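You operate a simulated robot arm through the tools that you are given. There is no shell and no other tool. Be economical: measure what you need, move in short steps, check, and stop when the job is done.

The job below is to be done with a simulated robot arm. You get a single attempt, and the scene is never put back.

TASK
Set the three knobs by the label on the POWER stencil, latch the frame and print.
Fine: one stroke; leave the clamps, the clip and the other boards alone.

The check looks at the end state, three seconds after you hand in, the way a careful person would. Anything else that was tipped, shoved, dropped, spilled or broken makes it a failure.

THE ROBOT
A 7-joint arm with a two-finger parallel gripper, fixed in place. Base frame: the origin is at the foot of the arm, x ahead of it, y to its left, z up. Lengths are in mm, angles in rad, forces in N, time in s.
With the tool pointing down near the work surface it reaches from about 420 to 900 mm from the base axis. Its first joint turns from -2.007 to 2.007 rad. Payload 3.91 kg.
The TCP is the grasp point between the finger pads, 30 mm short of the fingertips. In the tool frame z runs along the fingers and y along their closing line. The gripper opens to 110 mm. The fingers are 20 mm wide and 10 mm thick; the gripper's body (48 by 112 mm) begins 55 mm behind the TCP.
Orientation is that of the tool frame in the base frame, as a unit quaternion [w, x, y, z]. With the fingers straight down and closing along the base's y, the tool's x points along the base's -x, its y along +y and its z along -z.

THE INTERFACE
- The arm moves only by the tool send_rows. Its argument "targets" is a list of rows, each a list of 7 numbers: the shift along the base's x, y, z in cm, then the turn, a rotation vector about the base's x, y, z in rad, then the opening, from 0 (shut) to 1 (fully open). In form: [[dx, dy, dz, wx, wy, wz, claw], ...]. A call has 1 to 8 rows; each row shifts and turns the commanded pose from where the row before left it. Each row takes 0.2 s and may step no farther than 50 mm and 0.15 rad from the row before; otherwise, or with a gripper value out of range, the whole call is refused. Where a pose cannot be reached the arm comes as near as it can. A force on the tool above 40 N (or 10 N above the force at the start of the call, whichever is more), or a blocked arm, ends the call early, and 0.2 s more pass. Each finger travels about 153 mm/s and halts on what it meets, pressing with about 29 N; the grip force reading is that of the motor and also rises with nothing between the fingers. The clock runs only during rows and for 0.2 s after the last one: add rows that do not move to give the fingers time. It gives the time, the measured TCP pose, the force on the tool (base axes), the opening and the grip force at its end, in the units of the frame above (readings bear some noise), with the torque about the TCP (base axes, N m) and any sound that the robot's microphone picked up.
- Cameras (640 x 400 px; columns grow to the right, rows downward): "scene" is fixed at [46.9, 501.8, 1497.7]; the picture's right is [-0.59, -0.81, 0.00], its down [-0.32, 0.24, -0.92] and it looks along [0.74, -0.54, -0.40] (base axes); focal length 346 px, centre (320, 200). "wrist" rides on the gripper at [72, 17, -103] in the tool frame; the picture's right is [-0.23, 0.97, 0.00], its down [-0.76, -0.18, -0.62] and it looks along [-0.61, -0.14, 0.78] (tool axes); focal length 222 px, centre (320, 200). There is no depth. A picture from a camera that has moved, and an enlarged one, comes with that camera's place and axes in the base frame and with its lens.
- grab_frame(camera): a new picture of that camera. It takes no simulated time.
- slide_trunk(by): slides the trunk up (or, below 0, down) by that many mm; the arm rides with it, the base frame stays. It gives what a move gives, with no picture.
- zoom(camera, box): a new picture of the part [left, top, right, bottom] of that camera's present view, enlarged. It takes no simulated time.
- sign_off(): hands the job in; it is judged then, once.

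Work in short steps. Places have to be worked out from the pictures, the camera data and where the tool is seen: move nearer, look again, correct. Check each grasp and each placing, and mend what went wrong. You have 120 turns and 84 pictures in all, those below and enlarged ones among them. Open the gripper and draw the arm clear of the work before you hand the job in, unless the task says otherwise; then end with one line.

The tools are called after "Emit:" as name(argument=value, ...) on one line, values as JSON. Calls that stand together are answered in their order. send_rows: Moves the arm, as the interface text tells. Its arguments: {"type":"object","properties":{"targets":{"type":"array","items":{"type":"array","items":{"type":"number"}}}},"required":["targets"]} The other tools are called the same way: slide_trunk (by) slides the trunk up or down; grab_frame (camera) takes a picture; zoom (camera, box) takes an enlarged picture of a part of a camera's view; sign_off () hands the job in.

At the start:

```text
clock: 0.0
tcp_pos: [481.4, 15.7, 1259.8]
tool_rot: [0.0, 0.0, 1.0, 0.001]
contact_force: [-0.8, -0.1, 0.5]
moment: [0.01, -0.02, 0.0]
finger_gap: 109.9
gripper_force: 0.1
trunk travel left (down, up): [-850.0, 140.0]
```

scene: 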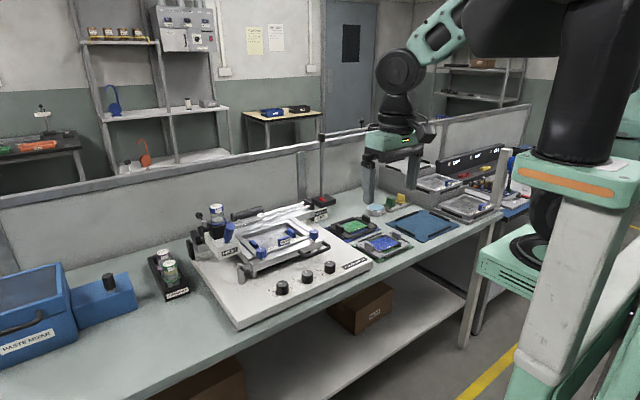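
wrist: 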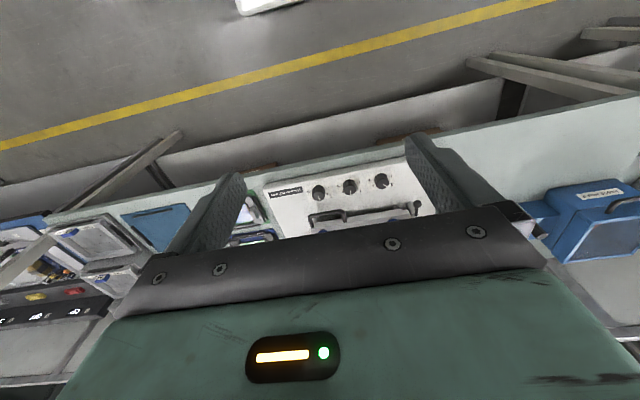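

The scene shows a stencil printer on the bench with three knobs. I'll look closer at the printer and the stencils.

Emit:
zoom(camera="scene", box=[180, 180, 380, 330])

Emit:
zoom(camera="scene", box=[310, 120, 530, 260])

Emit:
zoom(camera="wrist", box=[220, 140, 440, 260])

```text
2.67 times, centred on (280, 255) of scene
camera zoom: at [46.9, 501.8, 1497.7], right [-0.59, -0.81, 0.0], down [-0.32, 0.24, -0.92], along [0.74, -0.54, -0.4], focal length 923 px, centre (427, 53)
```

zoom: 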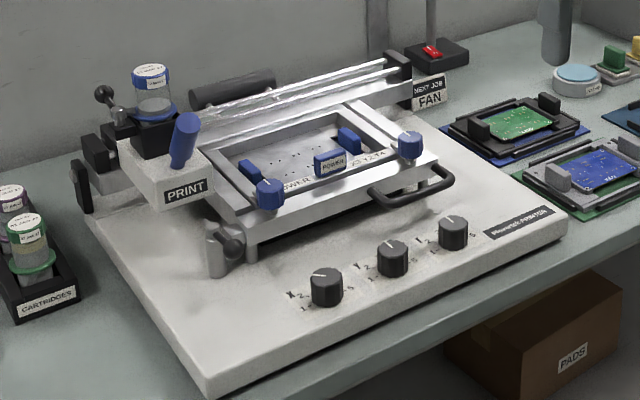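

```text
2.86 times, centred on (420, 190) of scene
camera zoom: at [46.9, 501.8, 1497.7], right [-0.59, -0.81, 0.0], down [-0.32, 0.24, -0.92], along [0.74, -0.54, -0.4], focal length 989 px, centre (34, 229)
```

zoom: 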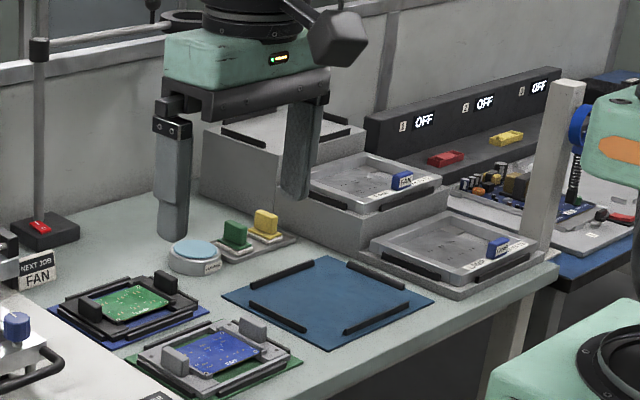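

```text
2.91 times, centred on (330, 200) of wrist
camera zoom: at [408.1, 31.3, 1360.9], right [0.23, 0.97, 0.0], down [0.76, -0.18, 0.62], along [0.61, -0.14, -0.78], focal length 646 px, centre (291, 200)
```

zoom: 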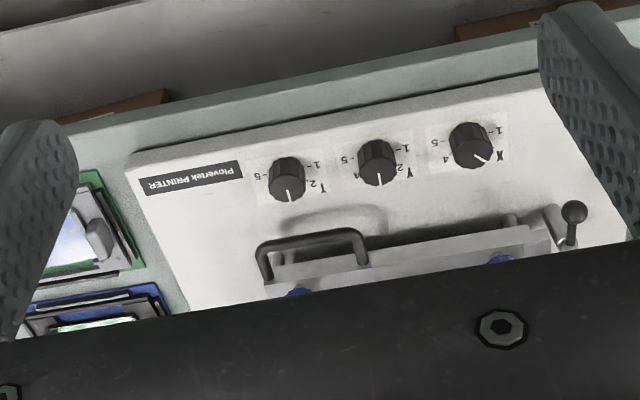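

I make knob X to be about (768,116,868). Next I'll zoom in to read the stencil label and the details of the mechanism.

Emit:
zoom(camera="scene", box=[250, 215, 330, 265])

Emit:
zoom(camera="scene", box=[200, 195, 280, 270])

Emit:
zoom(camera="scene", box=[265, 250, 345, 300])

```text
8.00 times, centred on (290, 240) of scene
camera zoom: at [46.9, 501.8, 1497.7], right [-0.59, -0.81, 0.0], down [-0.32, 0.24, -0.92], along [0.74, -0.54, -0.4], focal length 2768 px, centre (560, -120)
```

zoom: 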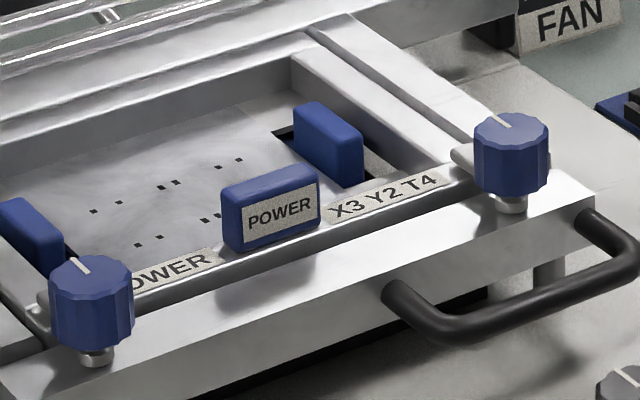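

```text
5.33 times, centred on (240, 232) of scene
camera zoom: at [46.9, 501.8, 1497.7], right [-0.59, -0.81, 0.0], down [-0.32, 0.24, -0.92], along [0.74, -0.54, -0.4], focal length 1845 px, centre (747, 27)
```

zoom: 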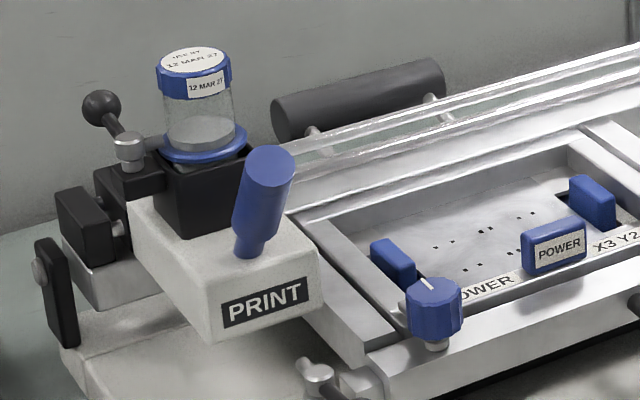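

```text
8.00 times, centred on (305, 275) of scene
camera zoom: at [46.9, 501.8, 1497.7], right [-0.59, -0.81, 0.0], down [-0.32, 0.24, -0.92], along [0.74, -0.54, -0.4], focal length 2768 px, centre (440, -400)
```

zoom: 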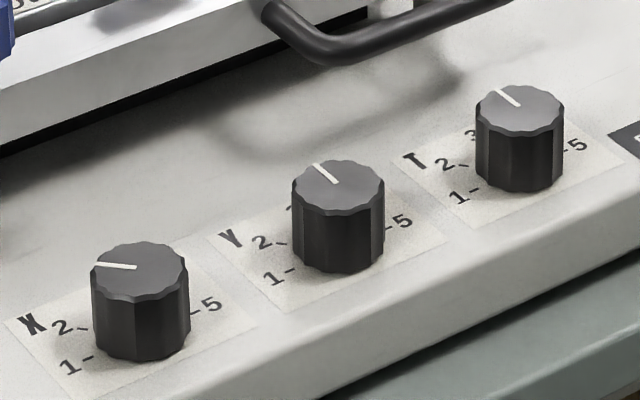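

The label reads X3 Y2 T4. I'll move forward at height for a better look down on the frame, latch and print handle.

Emit:
send_rows(targets=[[5, 0, 0, 0, 0, 0, 1], [5, 0, 0, 0, 0, 0, 1], [5, 0, 0, 0, 0, 0, 1], [5, 0, 0, 0, 0, 0, 1], [0, 0, 0, 0, 0, 0, 1]])

Emit:
grab_frame(camera="wrist")

```text
clock: 1.2
tcp_pos: [682.1, 13.0, 1260.9]
tool_rot: [0.0, 0.0, 1.0, 0.0]
contact_force: [-0.3, 0.1, 0.0]
moment: [-0.03, -0.01, 0.02]
finger_gap: 110.0
gripper_force: 0.1
trunk travel left (down, up): [-850.0, 140.0]
```

```text
75 pictures are left
camera wrist: at [609.1, 30.1, 1363.4], right [0.23, 0.97, 0.0], down [0.76, -0.18, 0.62], along [0.61, -0.14, -0.78], focal length 222 px, centre (320, 200)
```

wrist: 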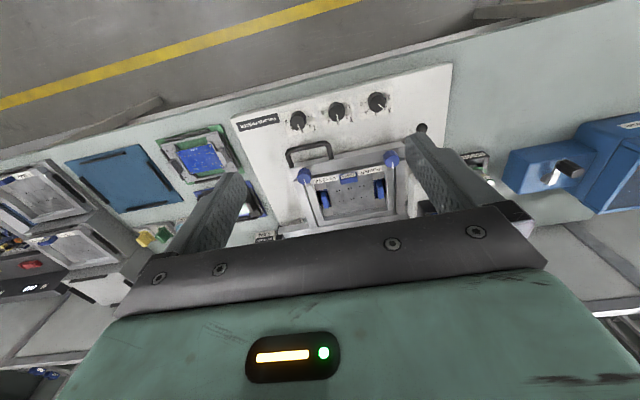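

The latch ball is near (830,200,900). I'll advance more so the PRINT head comes out from behind the gripper.

Emit:
send_rows(targets=[[5, 5, 0, 0, 0, 0, 1], [5, 5, 0, 0, 0, 0, 1], [5, 5, 0, 0, 0, 0, 1], [5, 0, 0, 0, 0, 0, 1], [0, 0, 0, 0, 0, 0, 1]])

Emit:
grab_frame(camera="wrist")

```text
refused: row 1 steps farther than a row can; nothing moved
```

```text
74 pictures are left
camera wrist: at [609.1, 30.1, 1363.4], right [0.23, 0.97, 0.0], down [0.76, -0.18, 0.62], along [0.61, -0.14, -0.78], focal length 222 px, centre (320, 200)
```

wrist: 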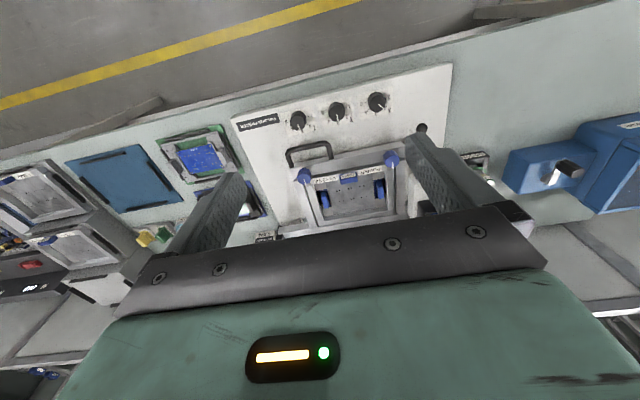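

The diagonal step was longer than 50 mm, so I'll take smaller ones.

Emit:
send_rows(targets=[[3.5, 3, 0, 0, 0, 0, 1], [3.5, 3, 0, 0, 0, 0, 1], [3.5, 3, 0, 0, 0, 0, 1], [3.5, 1, 0, 0, 0, 0, 1], [4, 0, 0, 0, 0, 0, 1], [0, 0, 0, 0, 0, 0, 1]])

Emit:
grab_frame(camera="wrist")

```text
clock: 2.6
tcp_pos: [860.0, 113.7, 1255.5]
tool_rot: [-0.001, 0.0, 1.0, 0.0]
contact_force: [0.9, 0.0, 0.4]
moment: [0.03, -0.01, -0.02]
finger_gap: 110.3
gripper_force: 0.1
trunk travel left (down, up): [-850.0, 140.0]
```

```text
73 pictures are left
camera wrist: at [786.5, 130.1, 1358.5], right [0.23, 0.97, 0.0], down [0.76, -0.18, 0.62], along [0.61, -0.14, -0.78], focal length 222 px, centre (320, 200)
```

wrist: 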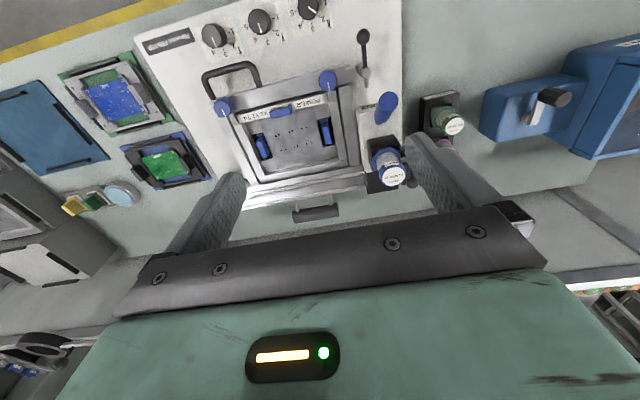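

Good view. I'll zoom in on the printer.

Emit:
zoom(camera="wrist", box=[190, 0, 430, 220])

Emit:
zoom(camera="wrist", box=[320, 20, 440, 200])

Emit:
zoom(camera="wrist", box=[190, 0, 340, 70])

```text
1.82 times, centred on (310, 110) of wrist
camera zoom: at [786.5, 130.1, 1358.5], right [0.23, 0.97, 0.0], down [0.76, -0.18, 0.62], along [0.61, -0.14, -0.78], focal length 404 px, centre (338, 364)
```

zoom: 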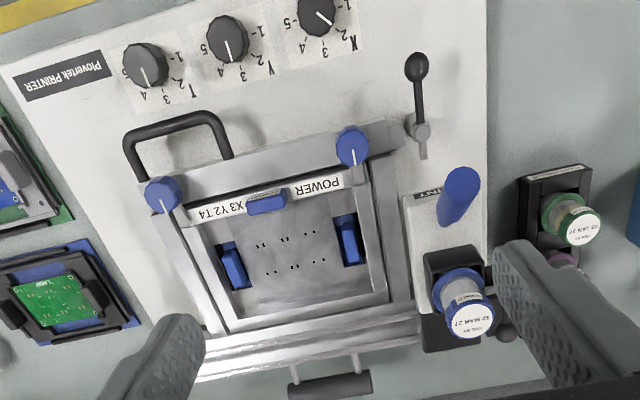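

```text
2.22 times, centred on (380, 110) of wrist
camera zoom: at [786.5, 130.1, 1358.5], right [0.23, 0.97, 0.0], down [0.76, -0.18, 0.62], along [0.61, -0.14, -0.78], focal length 494 px, centre (187, 400)
```

zoom: 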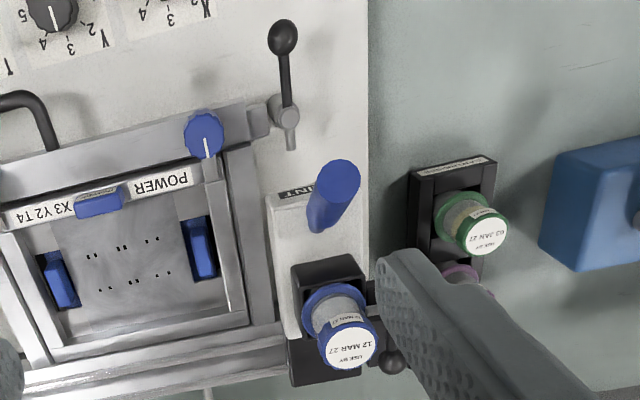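

```text
4.27 times, centred on (265, 35) of wrist
camera zoom: at [786.5, 130.1, 1358.5], right [0.23, 0.97, 0.0], down [0.76, -0.18, 0.62], along [0.61, -0.14, -0.78], focal length 948 px, centre (555, 904)
```

zoom: 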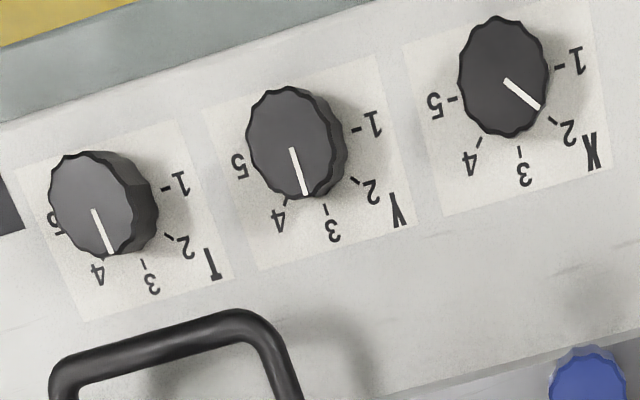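

X3 Y2 T4 is confirmed, and the dial arcs run from 1 (+y side) through 3 (+x) to 5 (-y side). I'll back off and lower the trunk for a close view of the knobs.

Emit:
send_rows(targets=[[-4.5, -2, 0, 0, 0, 0, 1], [-4.5, -2, 0, 0, 0, 0, 1], [-4.5, -2, 0, 0, 0, 0, 1], [-4.5, -2, 0, 0, 0, 0, 1], [-1, 0, 0, 0, 0, 0, 1]])

Emit:
slide_trunk(by=-230)

Emit:
grab_frame(camera="wrist")

Emit:
grab_frame(camera="scene")

```text
clock: 3.8
tcp_pos: [670.4, 32.3, 1256.9]
tool_rot: [0.0, 0.001, 1.0, 0.0]
contact_force: [0.6, 0.3, 0.2]
moment: [0.01, -0.02, -0.03]
finger_gap: 110.0
gripper_force: 0.0
trunk travel left (down, up): [-850.0, 140.0]
```

```text
clock: 6.2
tcp_pos: [671.0, 32.5, 1026.9]
tool_rot: [0.0, 0.0, 1.0, 0.0]
contact_force: [-0.2, -0.6, 0.0]
moment: [0.03, -0.04, -0.02]
finger_gap: 110.2
gripper_force: 0.0
trunk travel left (down, up): [-620.0, 370.0]
```

```text
69 pictures are left
camera wrist: at [597.0, 50.2, 1129.4], right [0.23, 0.97, 0.0], down [0.76, -0.18, 0.62], along [0.61, -0.14, -0.78], focal length 222 px, centre (320, 200)
```

wrist: 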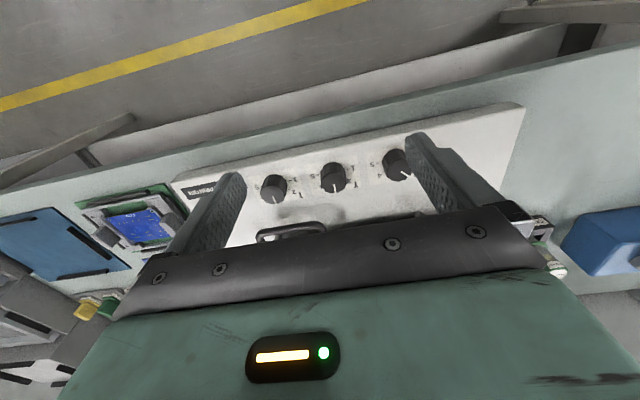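

```text
68 pictures are left
```

scene: 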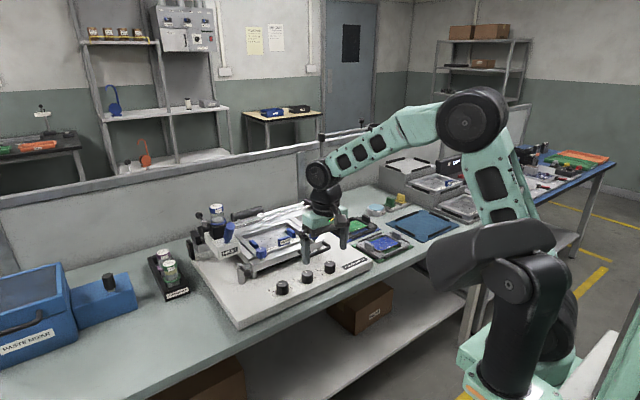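

I'll zoom on the knobs here, then move forward to see them from straight above.

Emit:
zoom(camera="wrist", box=[250, 140, 430, 220])

Emit:
send_rows(targets=[[4, 0, 0, 0, 0, 0, 1], [4, 0, 0, 0, 0, 0, 1], [4, 0, 0, 0, 0, 0, 1], [0, 0, 0, 0, 0, 0, 1]])

Emit:
grab_frame(camera="wrist")

Emit:
zoom(camera="wrist", box=[180, 0, 420, 150])

```text
3.56 times, centred on (340, 180) of wrist
camera zoom: at [597.0, 50.2, 1129.4], right [0.23, 0.97, 0.0], down [0.76, -0.18, 0.62], along [0.61, -0.14, -0.78], focal length 790 px, centre (249, 271)
```

zoom: 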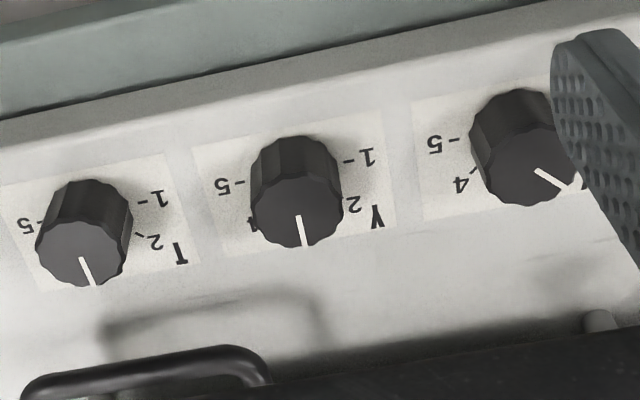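

```text
clock: 7.2
tcp_pos: [787.7, 32.3, 1026.9]
tool_rot: [0.0, -0.001, 1.0, 0.0]
contact_force: [-1.3, 0.9, 0.1]
moment: [0.02, 0.0, 0.0]
finger_gap: 110.0
gripper_force: 0.1
trunk travel left (down, up): [-620.0, 370.0]
```

```text
66 pictures are left
camera wrist: at [716.0, 50.1, 1128.6], right [0.23, 0.97, 0.0], down [0.76, -0.18, 0.62], along [0.61, -0.14, -0.78], focal length 222 px, centre (320, 200)
```

wrist: 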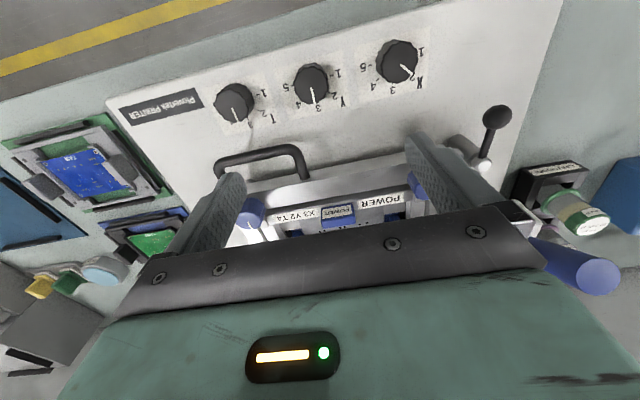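

```text
2.67 times, centred on (300, 75) of wrist
camera zoom: at [716.0, 50.1, 1128.6], right [0.23, 0.97, 0.0], down [0.76, -0.18, 0.62], along [0.61, -0.14, -0.78], focal length 592 px, centre (373, 533)
```

zoom: 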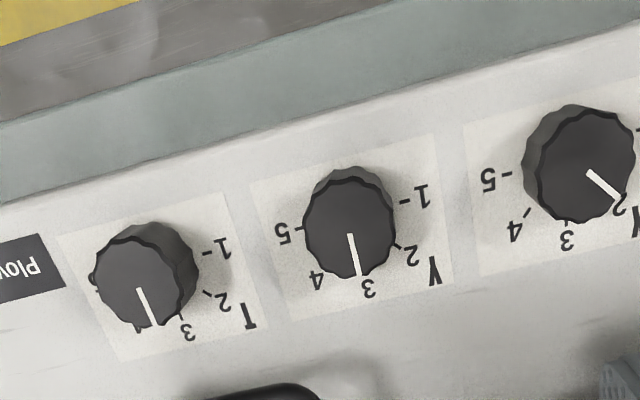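

Triangulated knobs: x≈762, y≈115 (X), 30 (Y), -55 (T), tops at z≈888. Pointers now read X=2, Y=3, T=3, so I need X -45°, Y +45°, T -45° about z. I'll start with Y and come down above it first.

Emit:
send_rows(targets=[[-2.6, -0.25, 0, 0, 0, 0, 0.6], [0, 0, -4, 0, 0, 0, 0.6], [0, 0, -4, 0, 0, 0, 0.6], [0, 0, -2, 0, 0, 0, 0.6], [0, 0, 0, 0, 0, 0, 0.6]])

Emit:
grab_frame(camera="wrist")

Emit:
zoom(camera="scene", box=[255, 200, 375, 310])

```text
clock: 8.4
tcp_pos: [764.3, 32.0, 928.4]
tool_rot: [0.0, -0.001, 1.0, 0.0]
contact_force: [0.4, -0.2, -0.6]
moment: [-0.02, -0.01, 0.01]
finger_gap: 65.8
gripper_force: 0.1
trunk travel left (down, up): [-620.0, 370.0]
```

```text
64 pictures are left
camera wrist: at [691.3, 48.7, 1030.6], right [0.23, 0.97, 0.0], down [0.76, -0.18, 0.62], along [0.61, -0.14, -0.78], focal length 222 px, centre (320, 200)
```

wrist: 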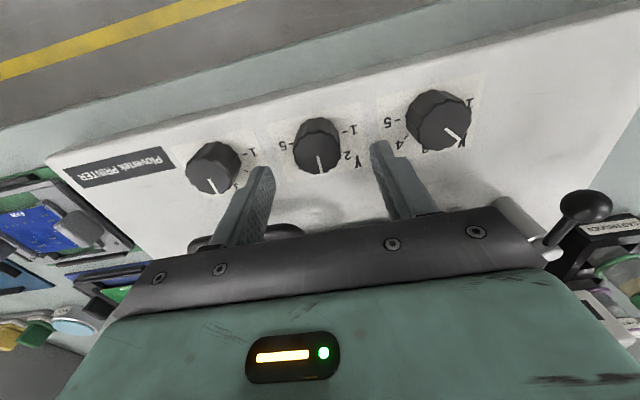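

```text
3.64 times, centred on (315, 255) of scene
camera zoom: at [46.9, 501.8, 1497.7], right [-0.59, -0.81, 0.0], down [-0.32, 0.24, -0.92], along [0.74, -0.54, -0.4], focal length 1258 px, centre (338, 0)
```

zoom: 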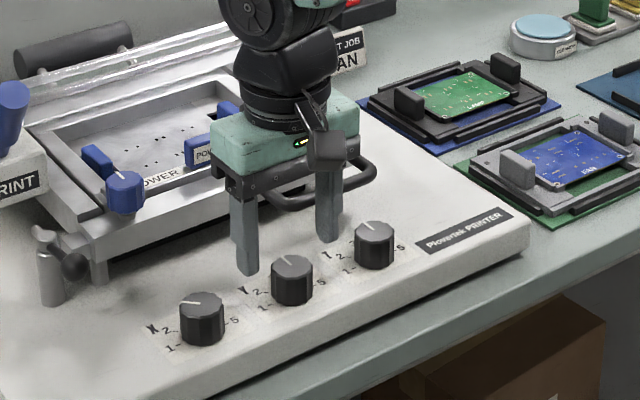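

Fingers straddle knob Y. I'll correct by 2 mm, go down 30 mm and close.

Emit:
send_rows(targets=[[-0.2, -0.2, -1.5, 0, 0, 0, 0.6], [0, 0, -1.5, 0, 0, 0, 0.6], [0, 0, 0, 0, 0, 0, 0.6], [0, 0, 0, 0, 0, 0, 0.2], [0, 0, 0, 0, 0, 0, 0.2], [0, 0, 0, 0, 0, 0, 0.2]])

Emit:
zoom(camera="wrist", box=[170, 60, 490, 260])

```text
clock: 9.8
tcp_pos: [762.4, 30.4, 897.8]
tool_rot: [0.0, -0.002, 1.0, 0.001]
contact_force: [0.8, 11.6, -2.9]
moment: [-0.19, -0.56, -0.01]
finger_gap: 33.4
gripper_force: 44.9
trunk travel left (down, up): [-620.0, 370.0]
```

```text
2.00 times, centred on (330, 160) of wrist
camera zoom: at [688.9, 47.0, 999.6], right [0.23, 0.97, 0.0], down [0.76, -0.18, 0.62], along [0.61, -0.14, -0.78], focal length 444 px, centre (300, 280)
```

zoom: 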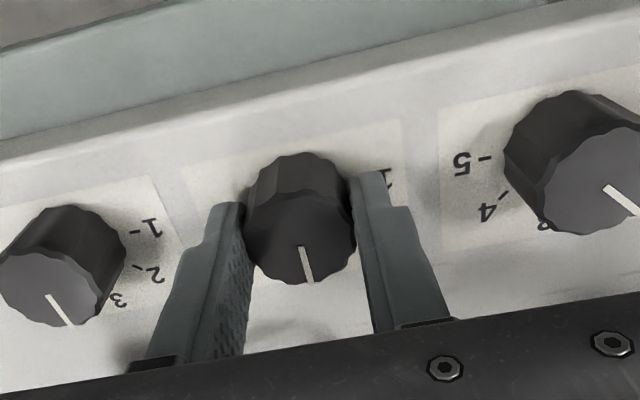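

Gripped at 33.4 mm. Now I'll turn +0.785 rad about z to bring Y to 2.

Emit:
send_rows(targets=[[0, 0.05, 0, 0, 0, 0.131, 0.2], [0, 0.05, 0, 0, 0, 0.131, 0.2], [0, 0, 0, 0, 0, 0.131, 0.2], [0, 0, 0, 0, 0, 0.131, 0.2], [0, 0, 0, 0, 0, 0.131, 0.2], [0, 0, 0, 0, 0, 0.131, 0.2], [0, 0, 0, 0, 0, 0, 0.2]])

Emit:
zoom(camera="wrist", box=[170, 60, 490, 260])

```text
clock: 11.4
tcp_pos: [761.4, 30.7, 896.1]
tool_rot: [-0.001, -0.385, 0.923, 0.001]
contact_force: [-1.2, 9.3, 7.3]
moment: [0.73, 0.38, -0.01]
finger_gap: 33.7
gripper_force: 44.8
trunk travel left (down, up): [-620.0, 370.0]
```

```text
2.00 times, centred on (330, 160) of wrist
camera zoom: at [698.4, -9.3, 999.6], right [-0.53, 0.85, 0.0], down [0.66, 0.42, 0.62], along [0.53, 0.33, -0.78], focal length 444 px, centre (300, 280)
```

zoom: 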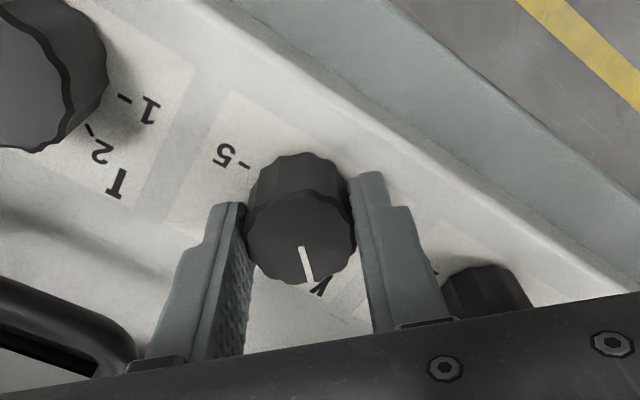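

The knob turned with the gripper. I'll release, lift, and keep this orientation for T, which needs the opposite turn.

Emit:
send_rows(targets=[[0, 0, 0, 0, 0, 0, 0.6], [0, 0, 0, 0, 0, 0, 0.6], [0, 0, 3, 0, 0, 0, 0.6], [0, 0, 3, 0, 0, 0, 0.6], [0, -4, 0, 0, 0, 0, 0.6], [0, -4.5, 0, 0, 0, 0, 0.6], [0, 0, 0, 0, 0, 0, 0.6]])

Emit:
grab_frame(camera="wrist")

Emit:
zoom(camera="scene", box=[265, 240, 365, 300])

```text
clock: 13.0
tcp_pos: [761.2, -55.3, 955.3]
tool_rot: [0.0, -0.383, 0.924, 0.0]
contact_force: [-1.1, 0.0, -0.3]
moment: [0.01, 0.04, -0.02]
finger_gap: 66.0
gripper_force: 0.1
trunk travel left (down, up): [-620.0, 370.0]
```

```text
60 pictures are left
camera wrist: at [697.6, -94.7, 1057.7], right [-0.53, 0.85, 0.0], down [0.66, 0.41, 0.62], along [0.53, 0.33, -0.78], focal length 222 px, centre (320, 200)
```

wrist: 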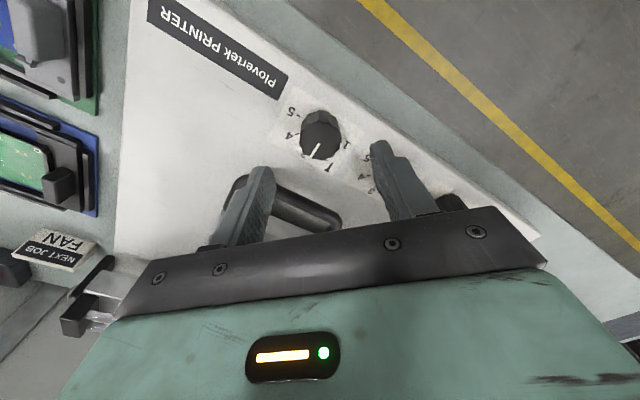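

```text
6.40 times, centred on (315, 270) of scene
camera zoom: at [46.9, 501.8, 1497.7], right [-0.59, -0.81, 0.0], down [-0.32, 0.24, -0.92], along [0.74, -0.54, -0.4], focal length 2214 px, centre (352, -248)
```

zoom: 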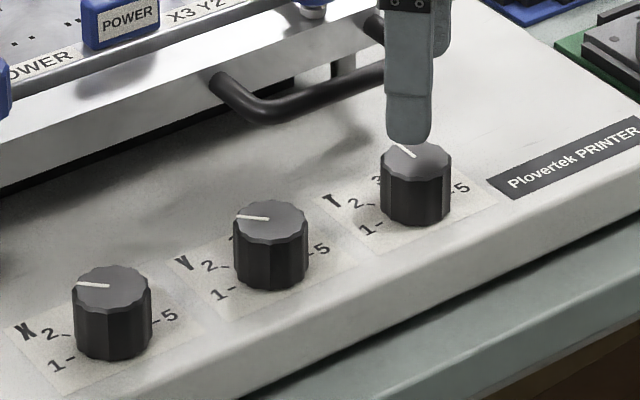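

Y now reads 2. T is directly below, so I'll go down, grip it and check.

Emit:
send_rows(targets=[[0.1, 0, -3, 0, 0, 0, 0.5], [0, 0, -2.7, 0, 0, 0, 0.5], [0, 0, 0, 0, 0, 0, 0.5], [0, 0, 0, 0, 0, 0, 0.2], [0, 0, 0, 0, 0, 0, 0.2], [0, 0, 0, 0, 0, 0, 0.2]])

Emit:
zoom(camera="wrist", box=[170, 60, 490, 260])

```text
clock: 14.4
tcp_pos: [761.9, -54.6, 898.1]
tool_rot: [0.0, -0.384, 0.923, 0.0]
contact_force: [-4.8, 3.6, -2.6]
moment: [0.38, -0.46, 0.04]
finger_gap: 32.8
gripper_force: 45.1
trunk travel left (down, up): [-620.0, 370.0]
```

```text
2.00 times, centred on (330, 160) of wrist
camera zoom: at [698.9, -93.8, 1000.9], right [-0.53, 0.85, 0.0], down [0.66, 0.41, 0.62], along [0.53, 0.33, -0.78], focal length 444 px, centre (300, 280)
```

zoom: 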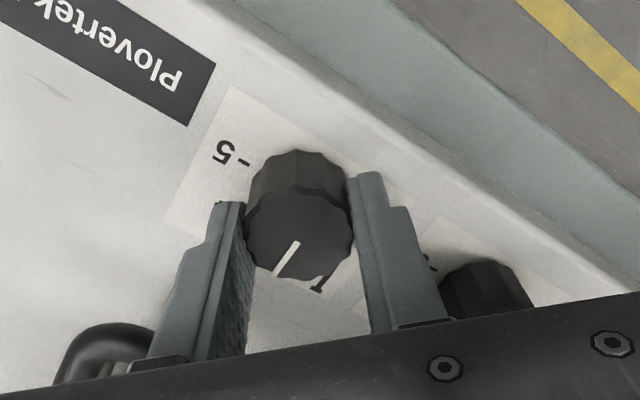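

T is gripped. Turning -0.785 rad.

Emit:
send_rows(targets=[[0, 0, 0, 0, 0, -0.131, 0.2], [0, 0, 0, 0, 0, -0.131, 0.2], [0, 0, 0, 0, 0, -0.131, 0.2], [0, 0, 0, 0, 0, -0.131, 0.2], [0, 0, 0, 0, 0, -0.131, 0.2], [0, 0, 0, 0, 0, -0.131, 0.2], [0, 0, 0, 0, 0, 0, 0.2]])

Emit:
send_rows(targets=[[0, 0, 0, 0, 0, 0, 0.6], [0, 0, 0, 0, 0, 0, 0.6], [0, 0, 3, 0, 0, 0, 0.6], [0, 0, 4, 0, 0, 0, 0.6], [0, 0, 4, 0, 0, 0, 0.6], [0, 0, 0, 0, 0, 0, 0.6]])

Emit:
zoom(camera="wrist", box=[260, 50, 500, 200])

```text
clock: 16.0
tcp_pos: [762.1, -54.5, 899.0]
tool_rot: [-0.001, 0.0, 1.0, 0.0]
contact_force: [-5.8, 7.5, -25.5]
moment: [0.14, -0.94, -0.01]
finger_gap: 32.5
gripper_force: 44.9
trunk travel left (down, up): [-620.0, 370.0]
```

```text
clock: 17.4
tcp_pos: [762.4, -55.6, 1010.3]
tool_rot: [-0.001, -0.001, 1.0, 0.0]
contact_force: [-0.1, -0.1, -0.5]
moment: [0.02, 0.0, 0.03]
finger_gap: 65.9
gripper_force: 0.0
trunk travel left (down, up): [-620.0, 370.0]
```

```text
2.67 times, centred on (380, 125) of wrist
camera zoom: at [689.0, -38.6, 1113.0], right [0.23, 0.97, 0.0], down [0.76, -0.18, 0.62], along [0.61, -0.14, -0.78], focal length 592 px, centre (160, 400)
```

zoom: 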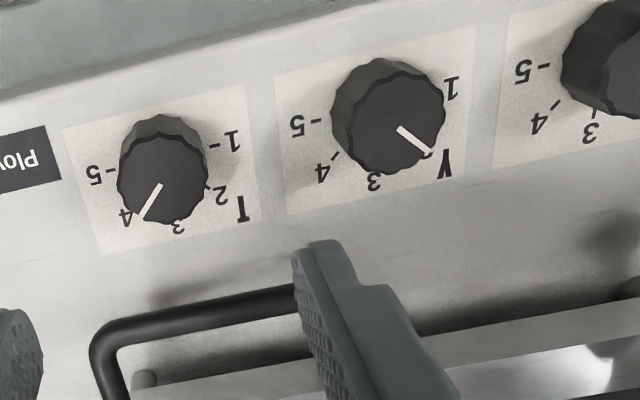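

Y looks like 45° (2). T may be a little short of 4, so I'll zoom in to measure it.

Emit:
zoom(camera="wrist", box=[280, 85, 360, 150])

Emit:
zoom(camera="scene", box=[295, 245, 355, 290])

```text
6.15 times, centred on (320, 118) of wrist
camera zoom: at [689.0, -38.6, 1113.0], right [0.23, 0.97, 0.0], down [0.76, -0.18, 0.62], along [0.61, -0.14, -0.78], focal length 1367 px, centre (320, 708)
```

zoom: 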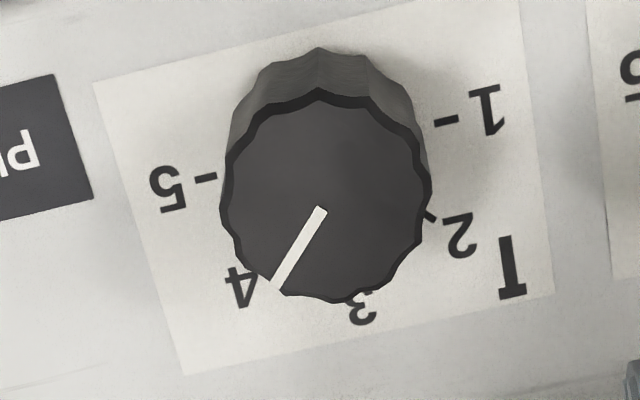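

```text
8.89 times, centred on (325, 268) of scene
camera zoom: at [46.9, 501.8, 1497.7], right [-0.59, -0.81, 0.0], down [-0.32, 0.24, -0.92], along [0.74, -0.54, -0.4], focal length 3076 px, centre (276, -400)
```

zoom: 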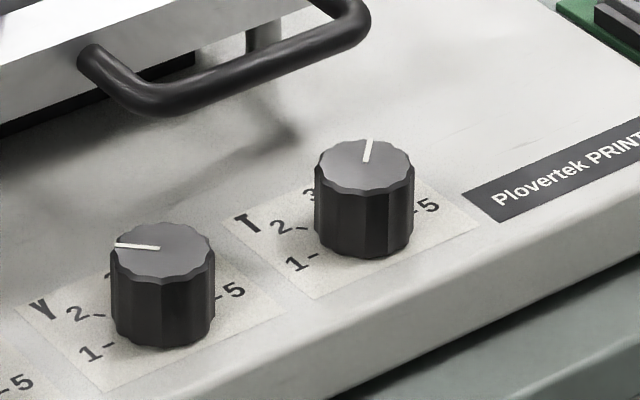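

T sits at about -43°, which is 4. Next is X: I'll pre-rotate the gripper +45° (away from the latch ball at about (820,193,921)) while moving over.

Emit:
send_rows(targets=[[0, 3, 0, 0, 0, 0.131, 0.5], [0, 3, 0, 0, 0, 0.131, 0.5], [0, 3, 0, 0, 0, 0.131, 0.5], [0, 3, 0, 0, 0, 0.131, 0.5], [0, 3, 0, 0, 0, 0.131, 0.5], [0, 2.1, -3, 0, 0, 0.131, 0.5], [0, 0, -3, 0, 0, 0, 0.5], [0, 0, 0, 0, 0, 0, 0.5]])

Emit:
grab_frame(camera="wrist")

```text
clock: 19.2
tcp_pos: [763.3, 115.1, 948.8]
tool_rot: [0.001, -0.384, 0.923, 0.0]
contact_force: [0.1, 0.1, 0.2]
moment: [0.01, -0.03, 0.03]
finger_gap: 55.1
gripper_force: 0.0
trunk travel left (down, up): [-620.0, 370.0]
```

```text
54 pictures are left
camera wrist: at [699.8, 75.9, 1051.4], right [-0.53, 0.85, 0.0], down [0.66, 0.41, 0.62], along [0.53, 0.33, -0.78], focal length 222 px, centre (320, 200)
```

wrist: 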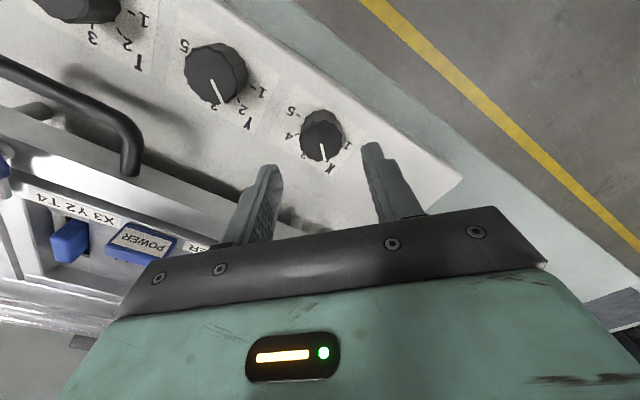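

X is centred between the fingers. I'll descend, grip and turn -45°.

Emit:
send_rows(targets=[[-0.1, 0, -3, 0, 0, 0, 0.5], [0, 0.05, -2.1, 0, 0, 0, 0.5], [0, 0, 0, 0, 0, 0, 0.5], [0, 0, 0, 0, 0, 0, 0.2], [0, 0, 0, 0, 0, 0, 0.2], [0, 0, 0, 0, 0, 0, 0.2]])

Emit:
send_rows(targets=[[0, 0, 0, 0, 0, -0.131, 0.2], [0, 0, 0, 0, 0, -0.131, 0.2], [0, 0, 0, 0, 0, -0.131, 0.2], [0, 0, 0, 0, 0, -0.131, 0.2], [0, 0, 0, 0, 0, -0.131, 0.2], [0, 0, 0, 0, 0, -0.131, 0.2], [0, 0, 0, 0, 0, 0, 0.2]])

Emit:
send_rows(targets=[[0, 0, 0, 0, 0, 0, 0.5], [0, 0, 0, 0, 0, 0, 0.5], [0, 0, 3, 0, 0, 0, 0.6], [0, 0, 4, 0, 0, 0, 0.6], [0, 0, 4, 0, 0, 0, 0.6], [0, 0, 0, 0, 0, 0, 0.6]])

Emit:
zoom(camera="wrist", box=[200, 50, 440, 200])

Emit:
zoom(camera="scene", box=[200, 200, 360, 300])

```text
clock: 20.6
tcp_pos: [762.0, 116.3, 896.7]
tool_rot: [0.001, -0.383, 0.924, 0.0]
contact_force: [3.8, -3.3, -4.0]
moment: [0.65, -0.14, -0.01]
finger_gap: 33.8
gripper_force: 45.0
trunk travel left (down, up): [-620.0, 370.0]
```

```text
clock: 22.2
tcp_pos: [762.2, 114.8, 897.6]
tool_rot: [-0.001, 0.001, 1.0, -0.001]
contact_force: [1.4, -16.4, -20.0]
moment: [0.16, -0.55, -0.01]
finger_gap: 33.5
gripper_force: 45.3
trunk travel left (down, up): [-620.0, 370.0]
```

```text
clock: 23.6
tcp_pos: [762.6, 117.7, 1011.2]
tool_rot: [0.0, 0.0, 1.0, 0.0]
contact_force: [0.5, 0.4, 0.3]
moment: [-0.02, 0.0, -0.01]
finger_gap: 66.0
gripper_force: 0.1
trunk travel left (down, up): [-620.0, 370.0]
```

```text
2.67 times, centred on (320, 125) of wrist
camera zoom: at [690.2, 134.9, 1113.9], right [0.23, 0.97, 0.0], down [0.76, -0.18, 0.62], along [0.61, -0.14, -0.78], focal length 592 px, centre (320, 400)
```

zoom: 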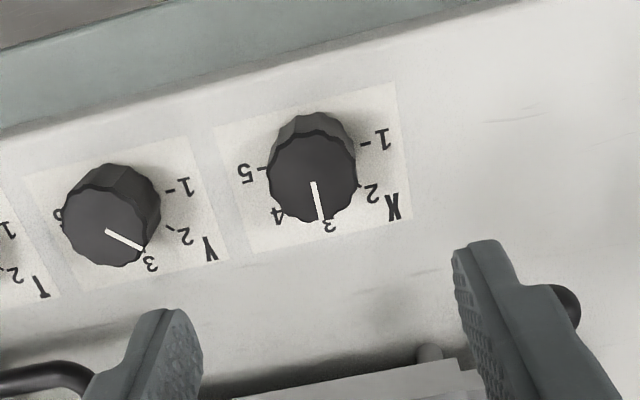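

```text
4.00 times, centred on (280, 250) of scene
camera zoom: at [46.9, 501.8, 1497.7], right [-0.59, -0.81, 0.0], down [-0.32, 0.24, -0.92], along [0.74, -0.54, -0.4], focal length 1384 px, centre (480, 0)
```

zoom: 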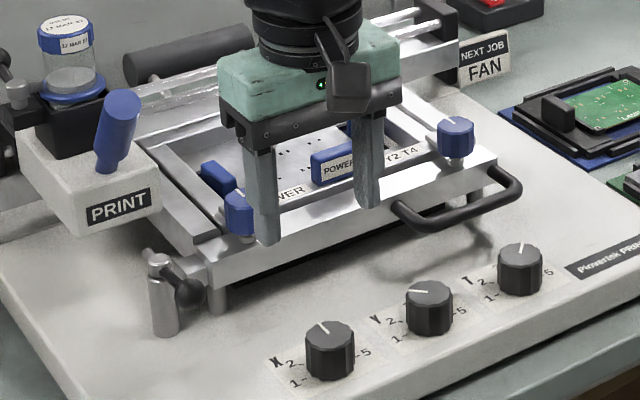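

X reads 3 (about -4°). All knobs are set. Next I'll move to look at the latch at about (854,198,925).

Emit:
send_rows(targets=[[0, 5, 0, 0, 0, 0, 1], [0, 5, 0, 0, 0, 0, 1], [-1, 0, 0, 0, 0, 0, 1]])

Emit:
zoom(camera="wrist", box=[220, 120, 420, 250])

Emit:
zoom(camera="scene", box=[215, 240, 275, 290])

```text
clock: 24.4
tcp_pos: [753.9, 218.7, 1009.1]
tool_rot: [0.0, 0.0, 1.0, 0.0]
contact_force: [0.7, -0.2, 0.3]
moment: [0.03, -0.02, 0.0]
finger_gap: 109.9
gripper_force: 0.1
trunk travel left (down, up): [-620.0, 370.0]
```

```text
3.08 times, centred on (320, 185) of wrist
camera zoom: at [680.7, 235.8, 1111.2], right [0.23, 0.97, 0.0], down [0.76, -0.18, 0.62], along [0.61, -0.14, -0.78], focal length 684 px, centre (320, 246)
```

zoom: 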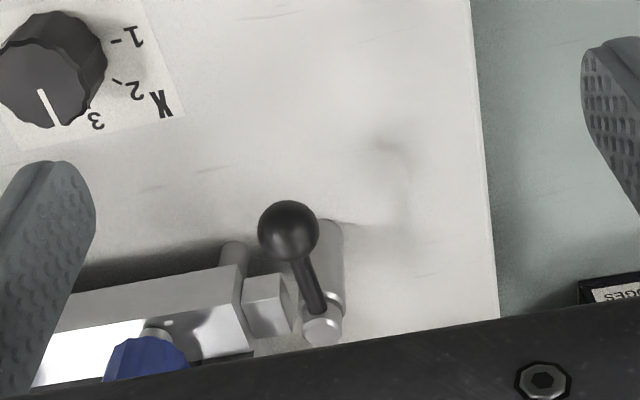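

```text
8.00 times, centred on (245, 265) of scene
camera zoom: at [46.9, 501.8, 1497.7], right [-0.59, -0.81, 0.0], down [-0.32, 0.24, -0.92], along [0.74, -0.54, -0.4], focal length 2768 px, centre (920, -320)
```

zoom: 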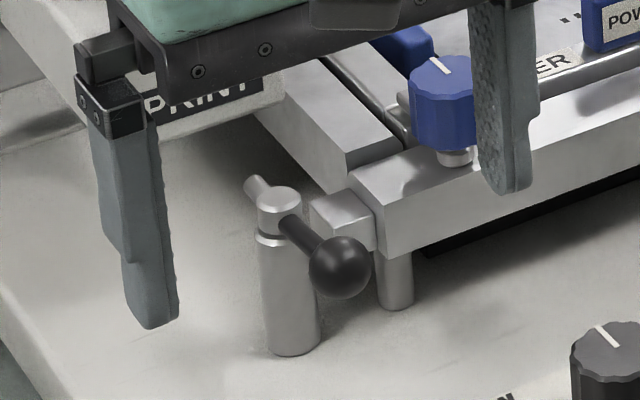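

The latch is a swivel lever on a post at about (870,191), with its ball at (820,192,921). The nose points +x and must swing over the frame's ear on the -y side, so the ball goes from -x round to +y. The PRINT handle leans over this spot (top at about (891,201,1042)), so I'll tilt the tool forward and push with closed fingers, staging first.

Emit:
send_rows(targets=[[0, -2, 0, 0, -0.15, 0, 0], [0, -2, 0, 0, -0.15, 0, 0], [0, -2, 0, 0, -0.15, 0, 0], [1, 0, -4, 0, 0, 0, 0], [2, 0, -3.9, 0, 0, 0, 0], [0, 0, 0, 0, 0, 0, 0]])

Emit:
grab_frame(camera="wrist")

Emit:
zoom(camera="scene", box=[195, 200, 315, 300])

```text
clock: 25.8
tcp_pos: [780.7, 156.2, 927.6]
tool_rot: [0.224, -0.001, 0.975, 0.0]
contact_force: [-1.1, 0.8, 0.6]
moment: [0.0, 0.03, 0.0]
finger_gap: 0.1
gripper_force: 28.6
trunk travel left (down, up): [-620.0, 370.0]
```

```text
49 pictures are left
camera wrist: at [670.6, 173.1, 988.7], right [0.2, 0.97, 0.1], down [0.41, -0.18, 0.89], along [0.89, -0.14, -0.44], focal length 222 px, centre (320, 200)
```

wrist: 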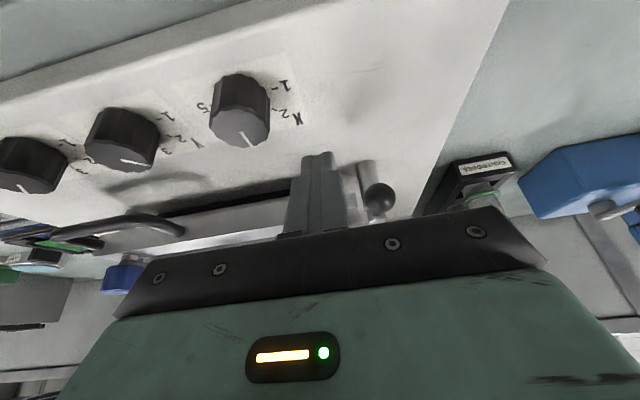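

```text
4.00 times, centred on (255, 250) of scene
camera zoom: at [46.9, 501.8, 1497.7], right [-0.59, -0.81, 0.0], down [-0.32, 0.24, -0.92], along [0.74, -0.54, -0.4], focal length 1384 px, centre (580, 0)
```

zoom: 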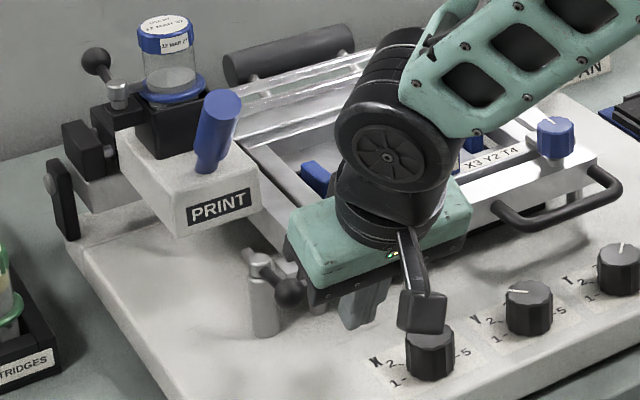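

The ball is confirmed at (820,192,921). I'll advance to x≈814, then push +y in steps following the arc.

Emit:
send_rows(targets=[[3.4, 0, 0.2, 0, 0, 0, 0], [0, 1.5, 0, 0, 0, 0, 0], [0, 1.0, 0, 0, 0, 0, 0], [0.1, 1.0, 0, 0, 0, 0, 0], [0, 0, 0, 0, 0, 0, 0]])

Emit:
grab_frame(camera="wrist")

Emit:
zoom(camera="scene", box=[195, 200, 315, 300])

```text
clock: 27.0
tcp_pos: [818.0, 190.9, 930.2]
tool_rot: [0.224, -0.001, 0.975, 0.001]
contact_force: [0.5, -0.2, -0.4]
moment: [-0.01, 0.03, -0.02]
finger_gap: 0.0
gripper_force: 29.3
trunk travel left (down, up): [-620.0, 370.0]
```

```text
47 pictures are left
camera wrist: at [705.9, 207.5, 991.6], right [0.2, 0.97, 0.1], down [0.41, -0.18, 0.89], along [0.89, -0.14, -0.44], focal length 222 px, centre (320, 200)
```

wrist: 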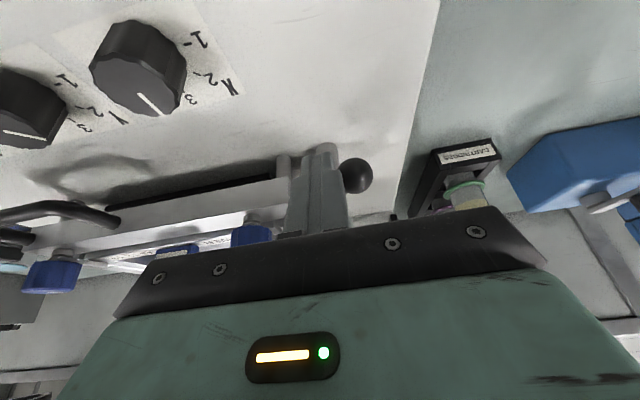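

```text
4.00 times, centred on (255, 250) of scene
camera zoom: at [46.9, 501.8, 1497.7], right [-0.59, -0.81, 0.0], down [-0.32, 0.24, -0.92], along [0.74, -0.54, -0.4], focal length 1384 px, centre (580, 0)
```

zoom: 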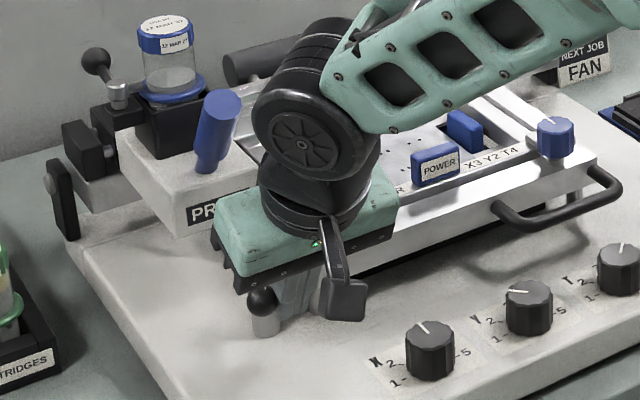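

The lever is turning (about 24°), with no force built up. I'll continue along the arc.

Emit:
send_rows(targets=[[0, 1.0, 0, 0, 0, 0, 0], [0, 1.0, 0, 0, 0, 0, 0], [0.6, 1.2, 0, 0, 0, 0, 0], [0.8, 0.9, 0, 0, 0, 0, 0], [0, 0, 0, 0, 0, 0, 0]])

Emit:
zoom(camera="wrist", box=[220, 100, 440, 240])

Emit:
zoom(camera="scene", box=[195, 200, 315, 300])

```text
clock: 28.2
tcp_pos: [830.2, 232.3, 931.8]
tool_rot: [0.223, 0.0, 0.975, 0.0]
contact_force: [0.5, 0.3, -0.5]
moment: [0.01, 0.02, 0.0]
finger_gap: 0.2
gripper_force: 28.6
trunk travel left (down, up): [-620.0, 370.0]
```

```text
2.86 times, centred on (330, 170) of wrist
camera zoom: at [719.9, 248.9, 992.8], right [0.2, 0.97, 0.1], down [0.41, -0.18, 0.89], along [0.89, -0.14, -0.44], focal length 635 px, centre (291, 286)
```

zoom: 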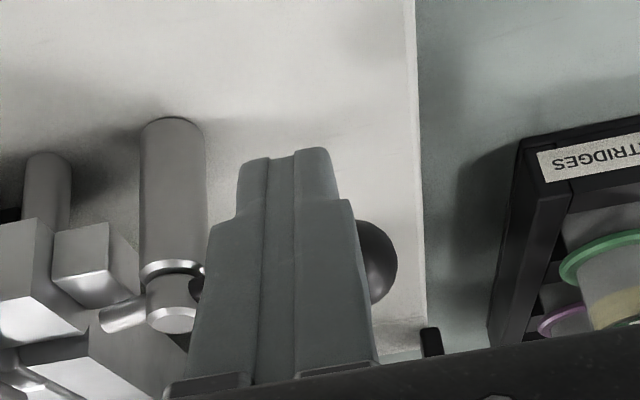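

```text
4.00 times, centred on (255, 250) of scene
camera zoom: at [46.9, 501.8, 1497.7], right [-0.59, -0.81, 0.0], down [-0.32, 0.24, -0.92], along [0.74, -0.54, -0.4], focal length 1384 px, centre (580, 0)
```

zoom: 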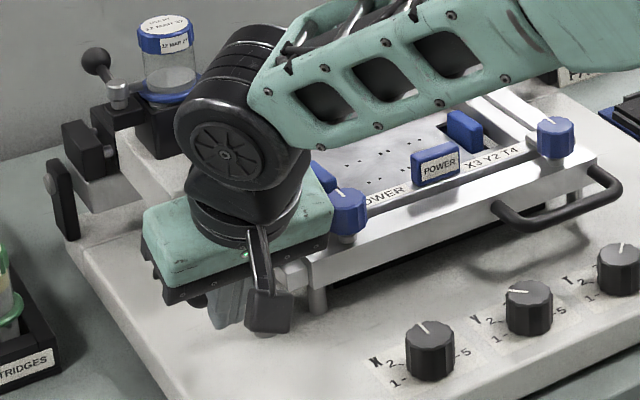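

The nose is swinging towards the ear. I'll push the last part in +x.

Emit:
send_rows(targets=[[0.8, 0.4, 0, 0, 0, 0, 0], [0.8, 0.1, 0, 0, 0, 0, 0], [0.5, 0, 0, 0, 0, 0, 0], [0, 0, 0, 0, 0, 0, 0]])

Emit:
zoom(camera="wrist", box=[220, 100, 440, 240])

```text
clock: 29.2
tcp_pos: [848.6, 237.6, 930.1]
tool_rot: [0.219, 0.0, 0.976, -0.002]
contact_force: [-37.7, -8.6, -6.6]
moment: [-0.25, 0.46, -0.09]
finger_gap: 0.0
gripper_force: 29.2
trunk travel left (down, up): [-620.0, 370.0]
```

```text
2.86 times, centred on (330, 170) of wrist
camera zoom: at [737.4, 254.2, 991.5], right [0.2, 0.97, 0.09], down [0.42, -0.17, 0.89], along [0.88, -0.14, -0.45], focal length 635 px, centre (291, 286)
```

zoom: 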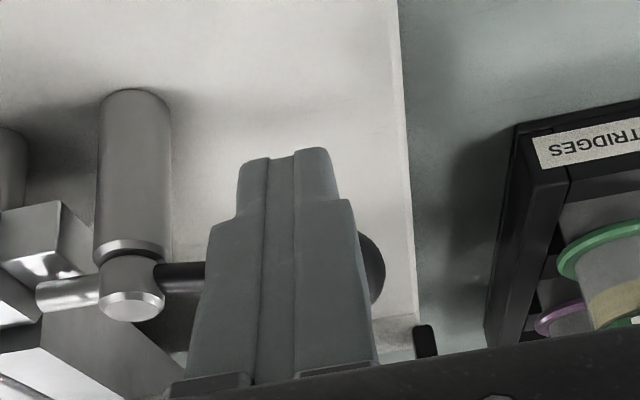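

A firm stop was reached (38 N) with the nose over the ear. I'll back off and verify.

Emit:
send_rows(targets=[[-2, 0, 0, 0, 0, 0, 0], [-4, 0, 1, 0, 0, 0, 0], [-3, -2, 3, 0, 0, 0, 0], [0, -2, 4, 0, 0.15, 0, 0.5], [0, 0, 1, 0, 0.15, 0, 1], [0, 0, 0, 0, 0.15, 0, 1], [0, 0, 0, 0, 0, 0, 1]])

Emit:
grab_frame(camera="wrist")

Emit:
zoom(camera="scene", box=[190, 190, 330, 290])

```text
clock: 30.8
tcp_pos: [762.0, 197.7, 1021.6]
tool_rot: [-0.001, -0.001, 1.0, 0.0]
contact_force: [-0.1, -0.3, 0.1]
moment: [0.0, -0.02, -0.03]
finger_gap: 110.0
gripper_force: 0.1
trunk travel left (down, up): [-620.0, 370.0]
```

```text
42 pictures are left
camera wrist: at [689.6, 214.2, 1124.0], right [0.23, 0.97, 0.0], down [0.76, -0.18, 0.62], along [0.61, -0.14, -0.78], focal length 222 px, centre (320, 200)
```

wrist: 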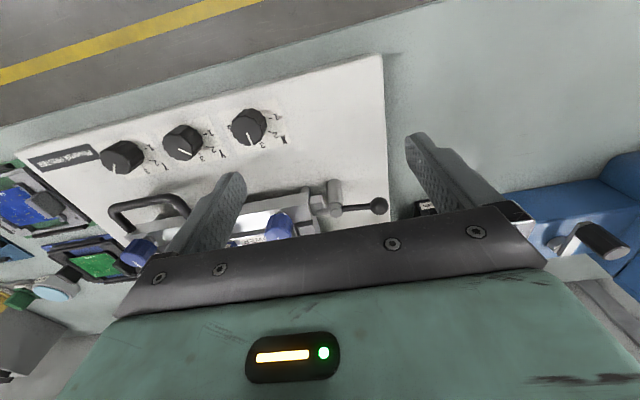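

```text
4.00 times, centred on (260, 240) of scene
camera zoom: at [46.9, 501.8, 1497.7], right [-0.59, -0.81, 0.0], down [-0.32, 0.24, -0.92], along [0.74, -0.54, -0.4], focal length 1384 px, centre (560, 40)
```

zoom: 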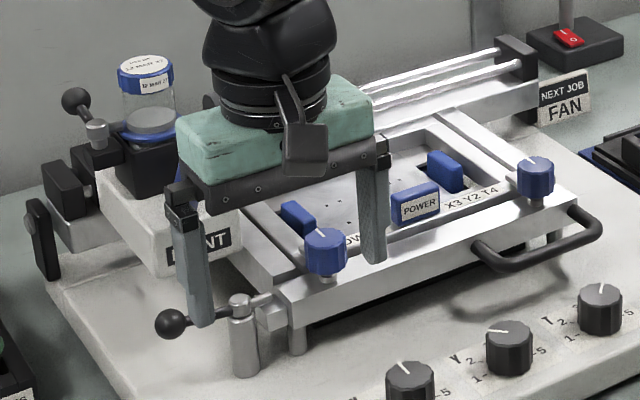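

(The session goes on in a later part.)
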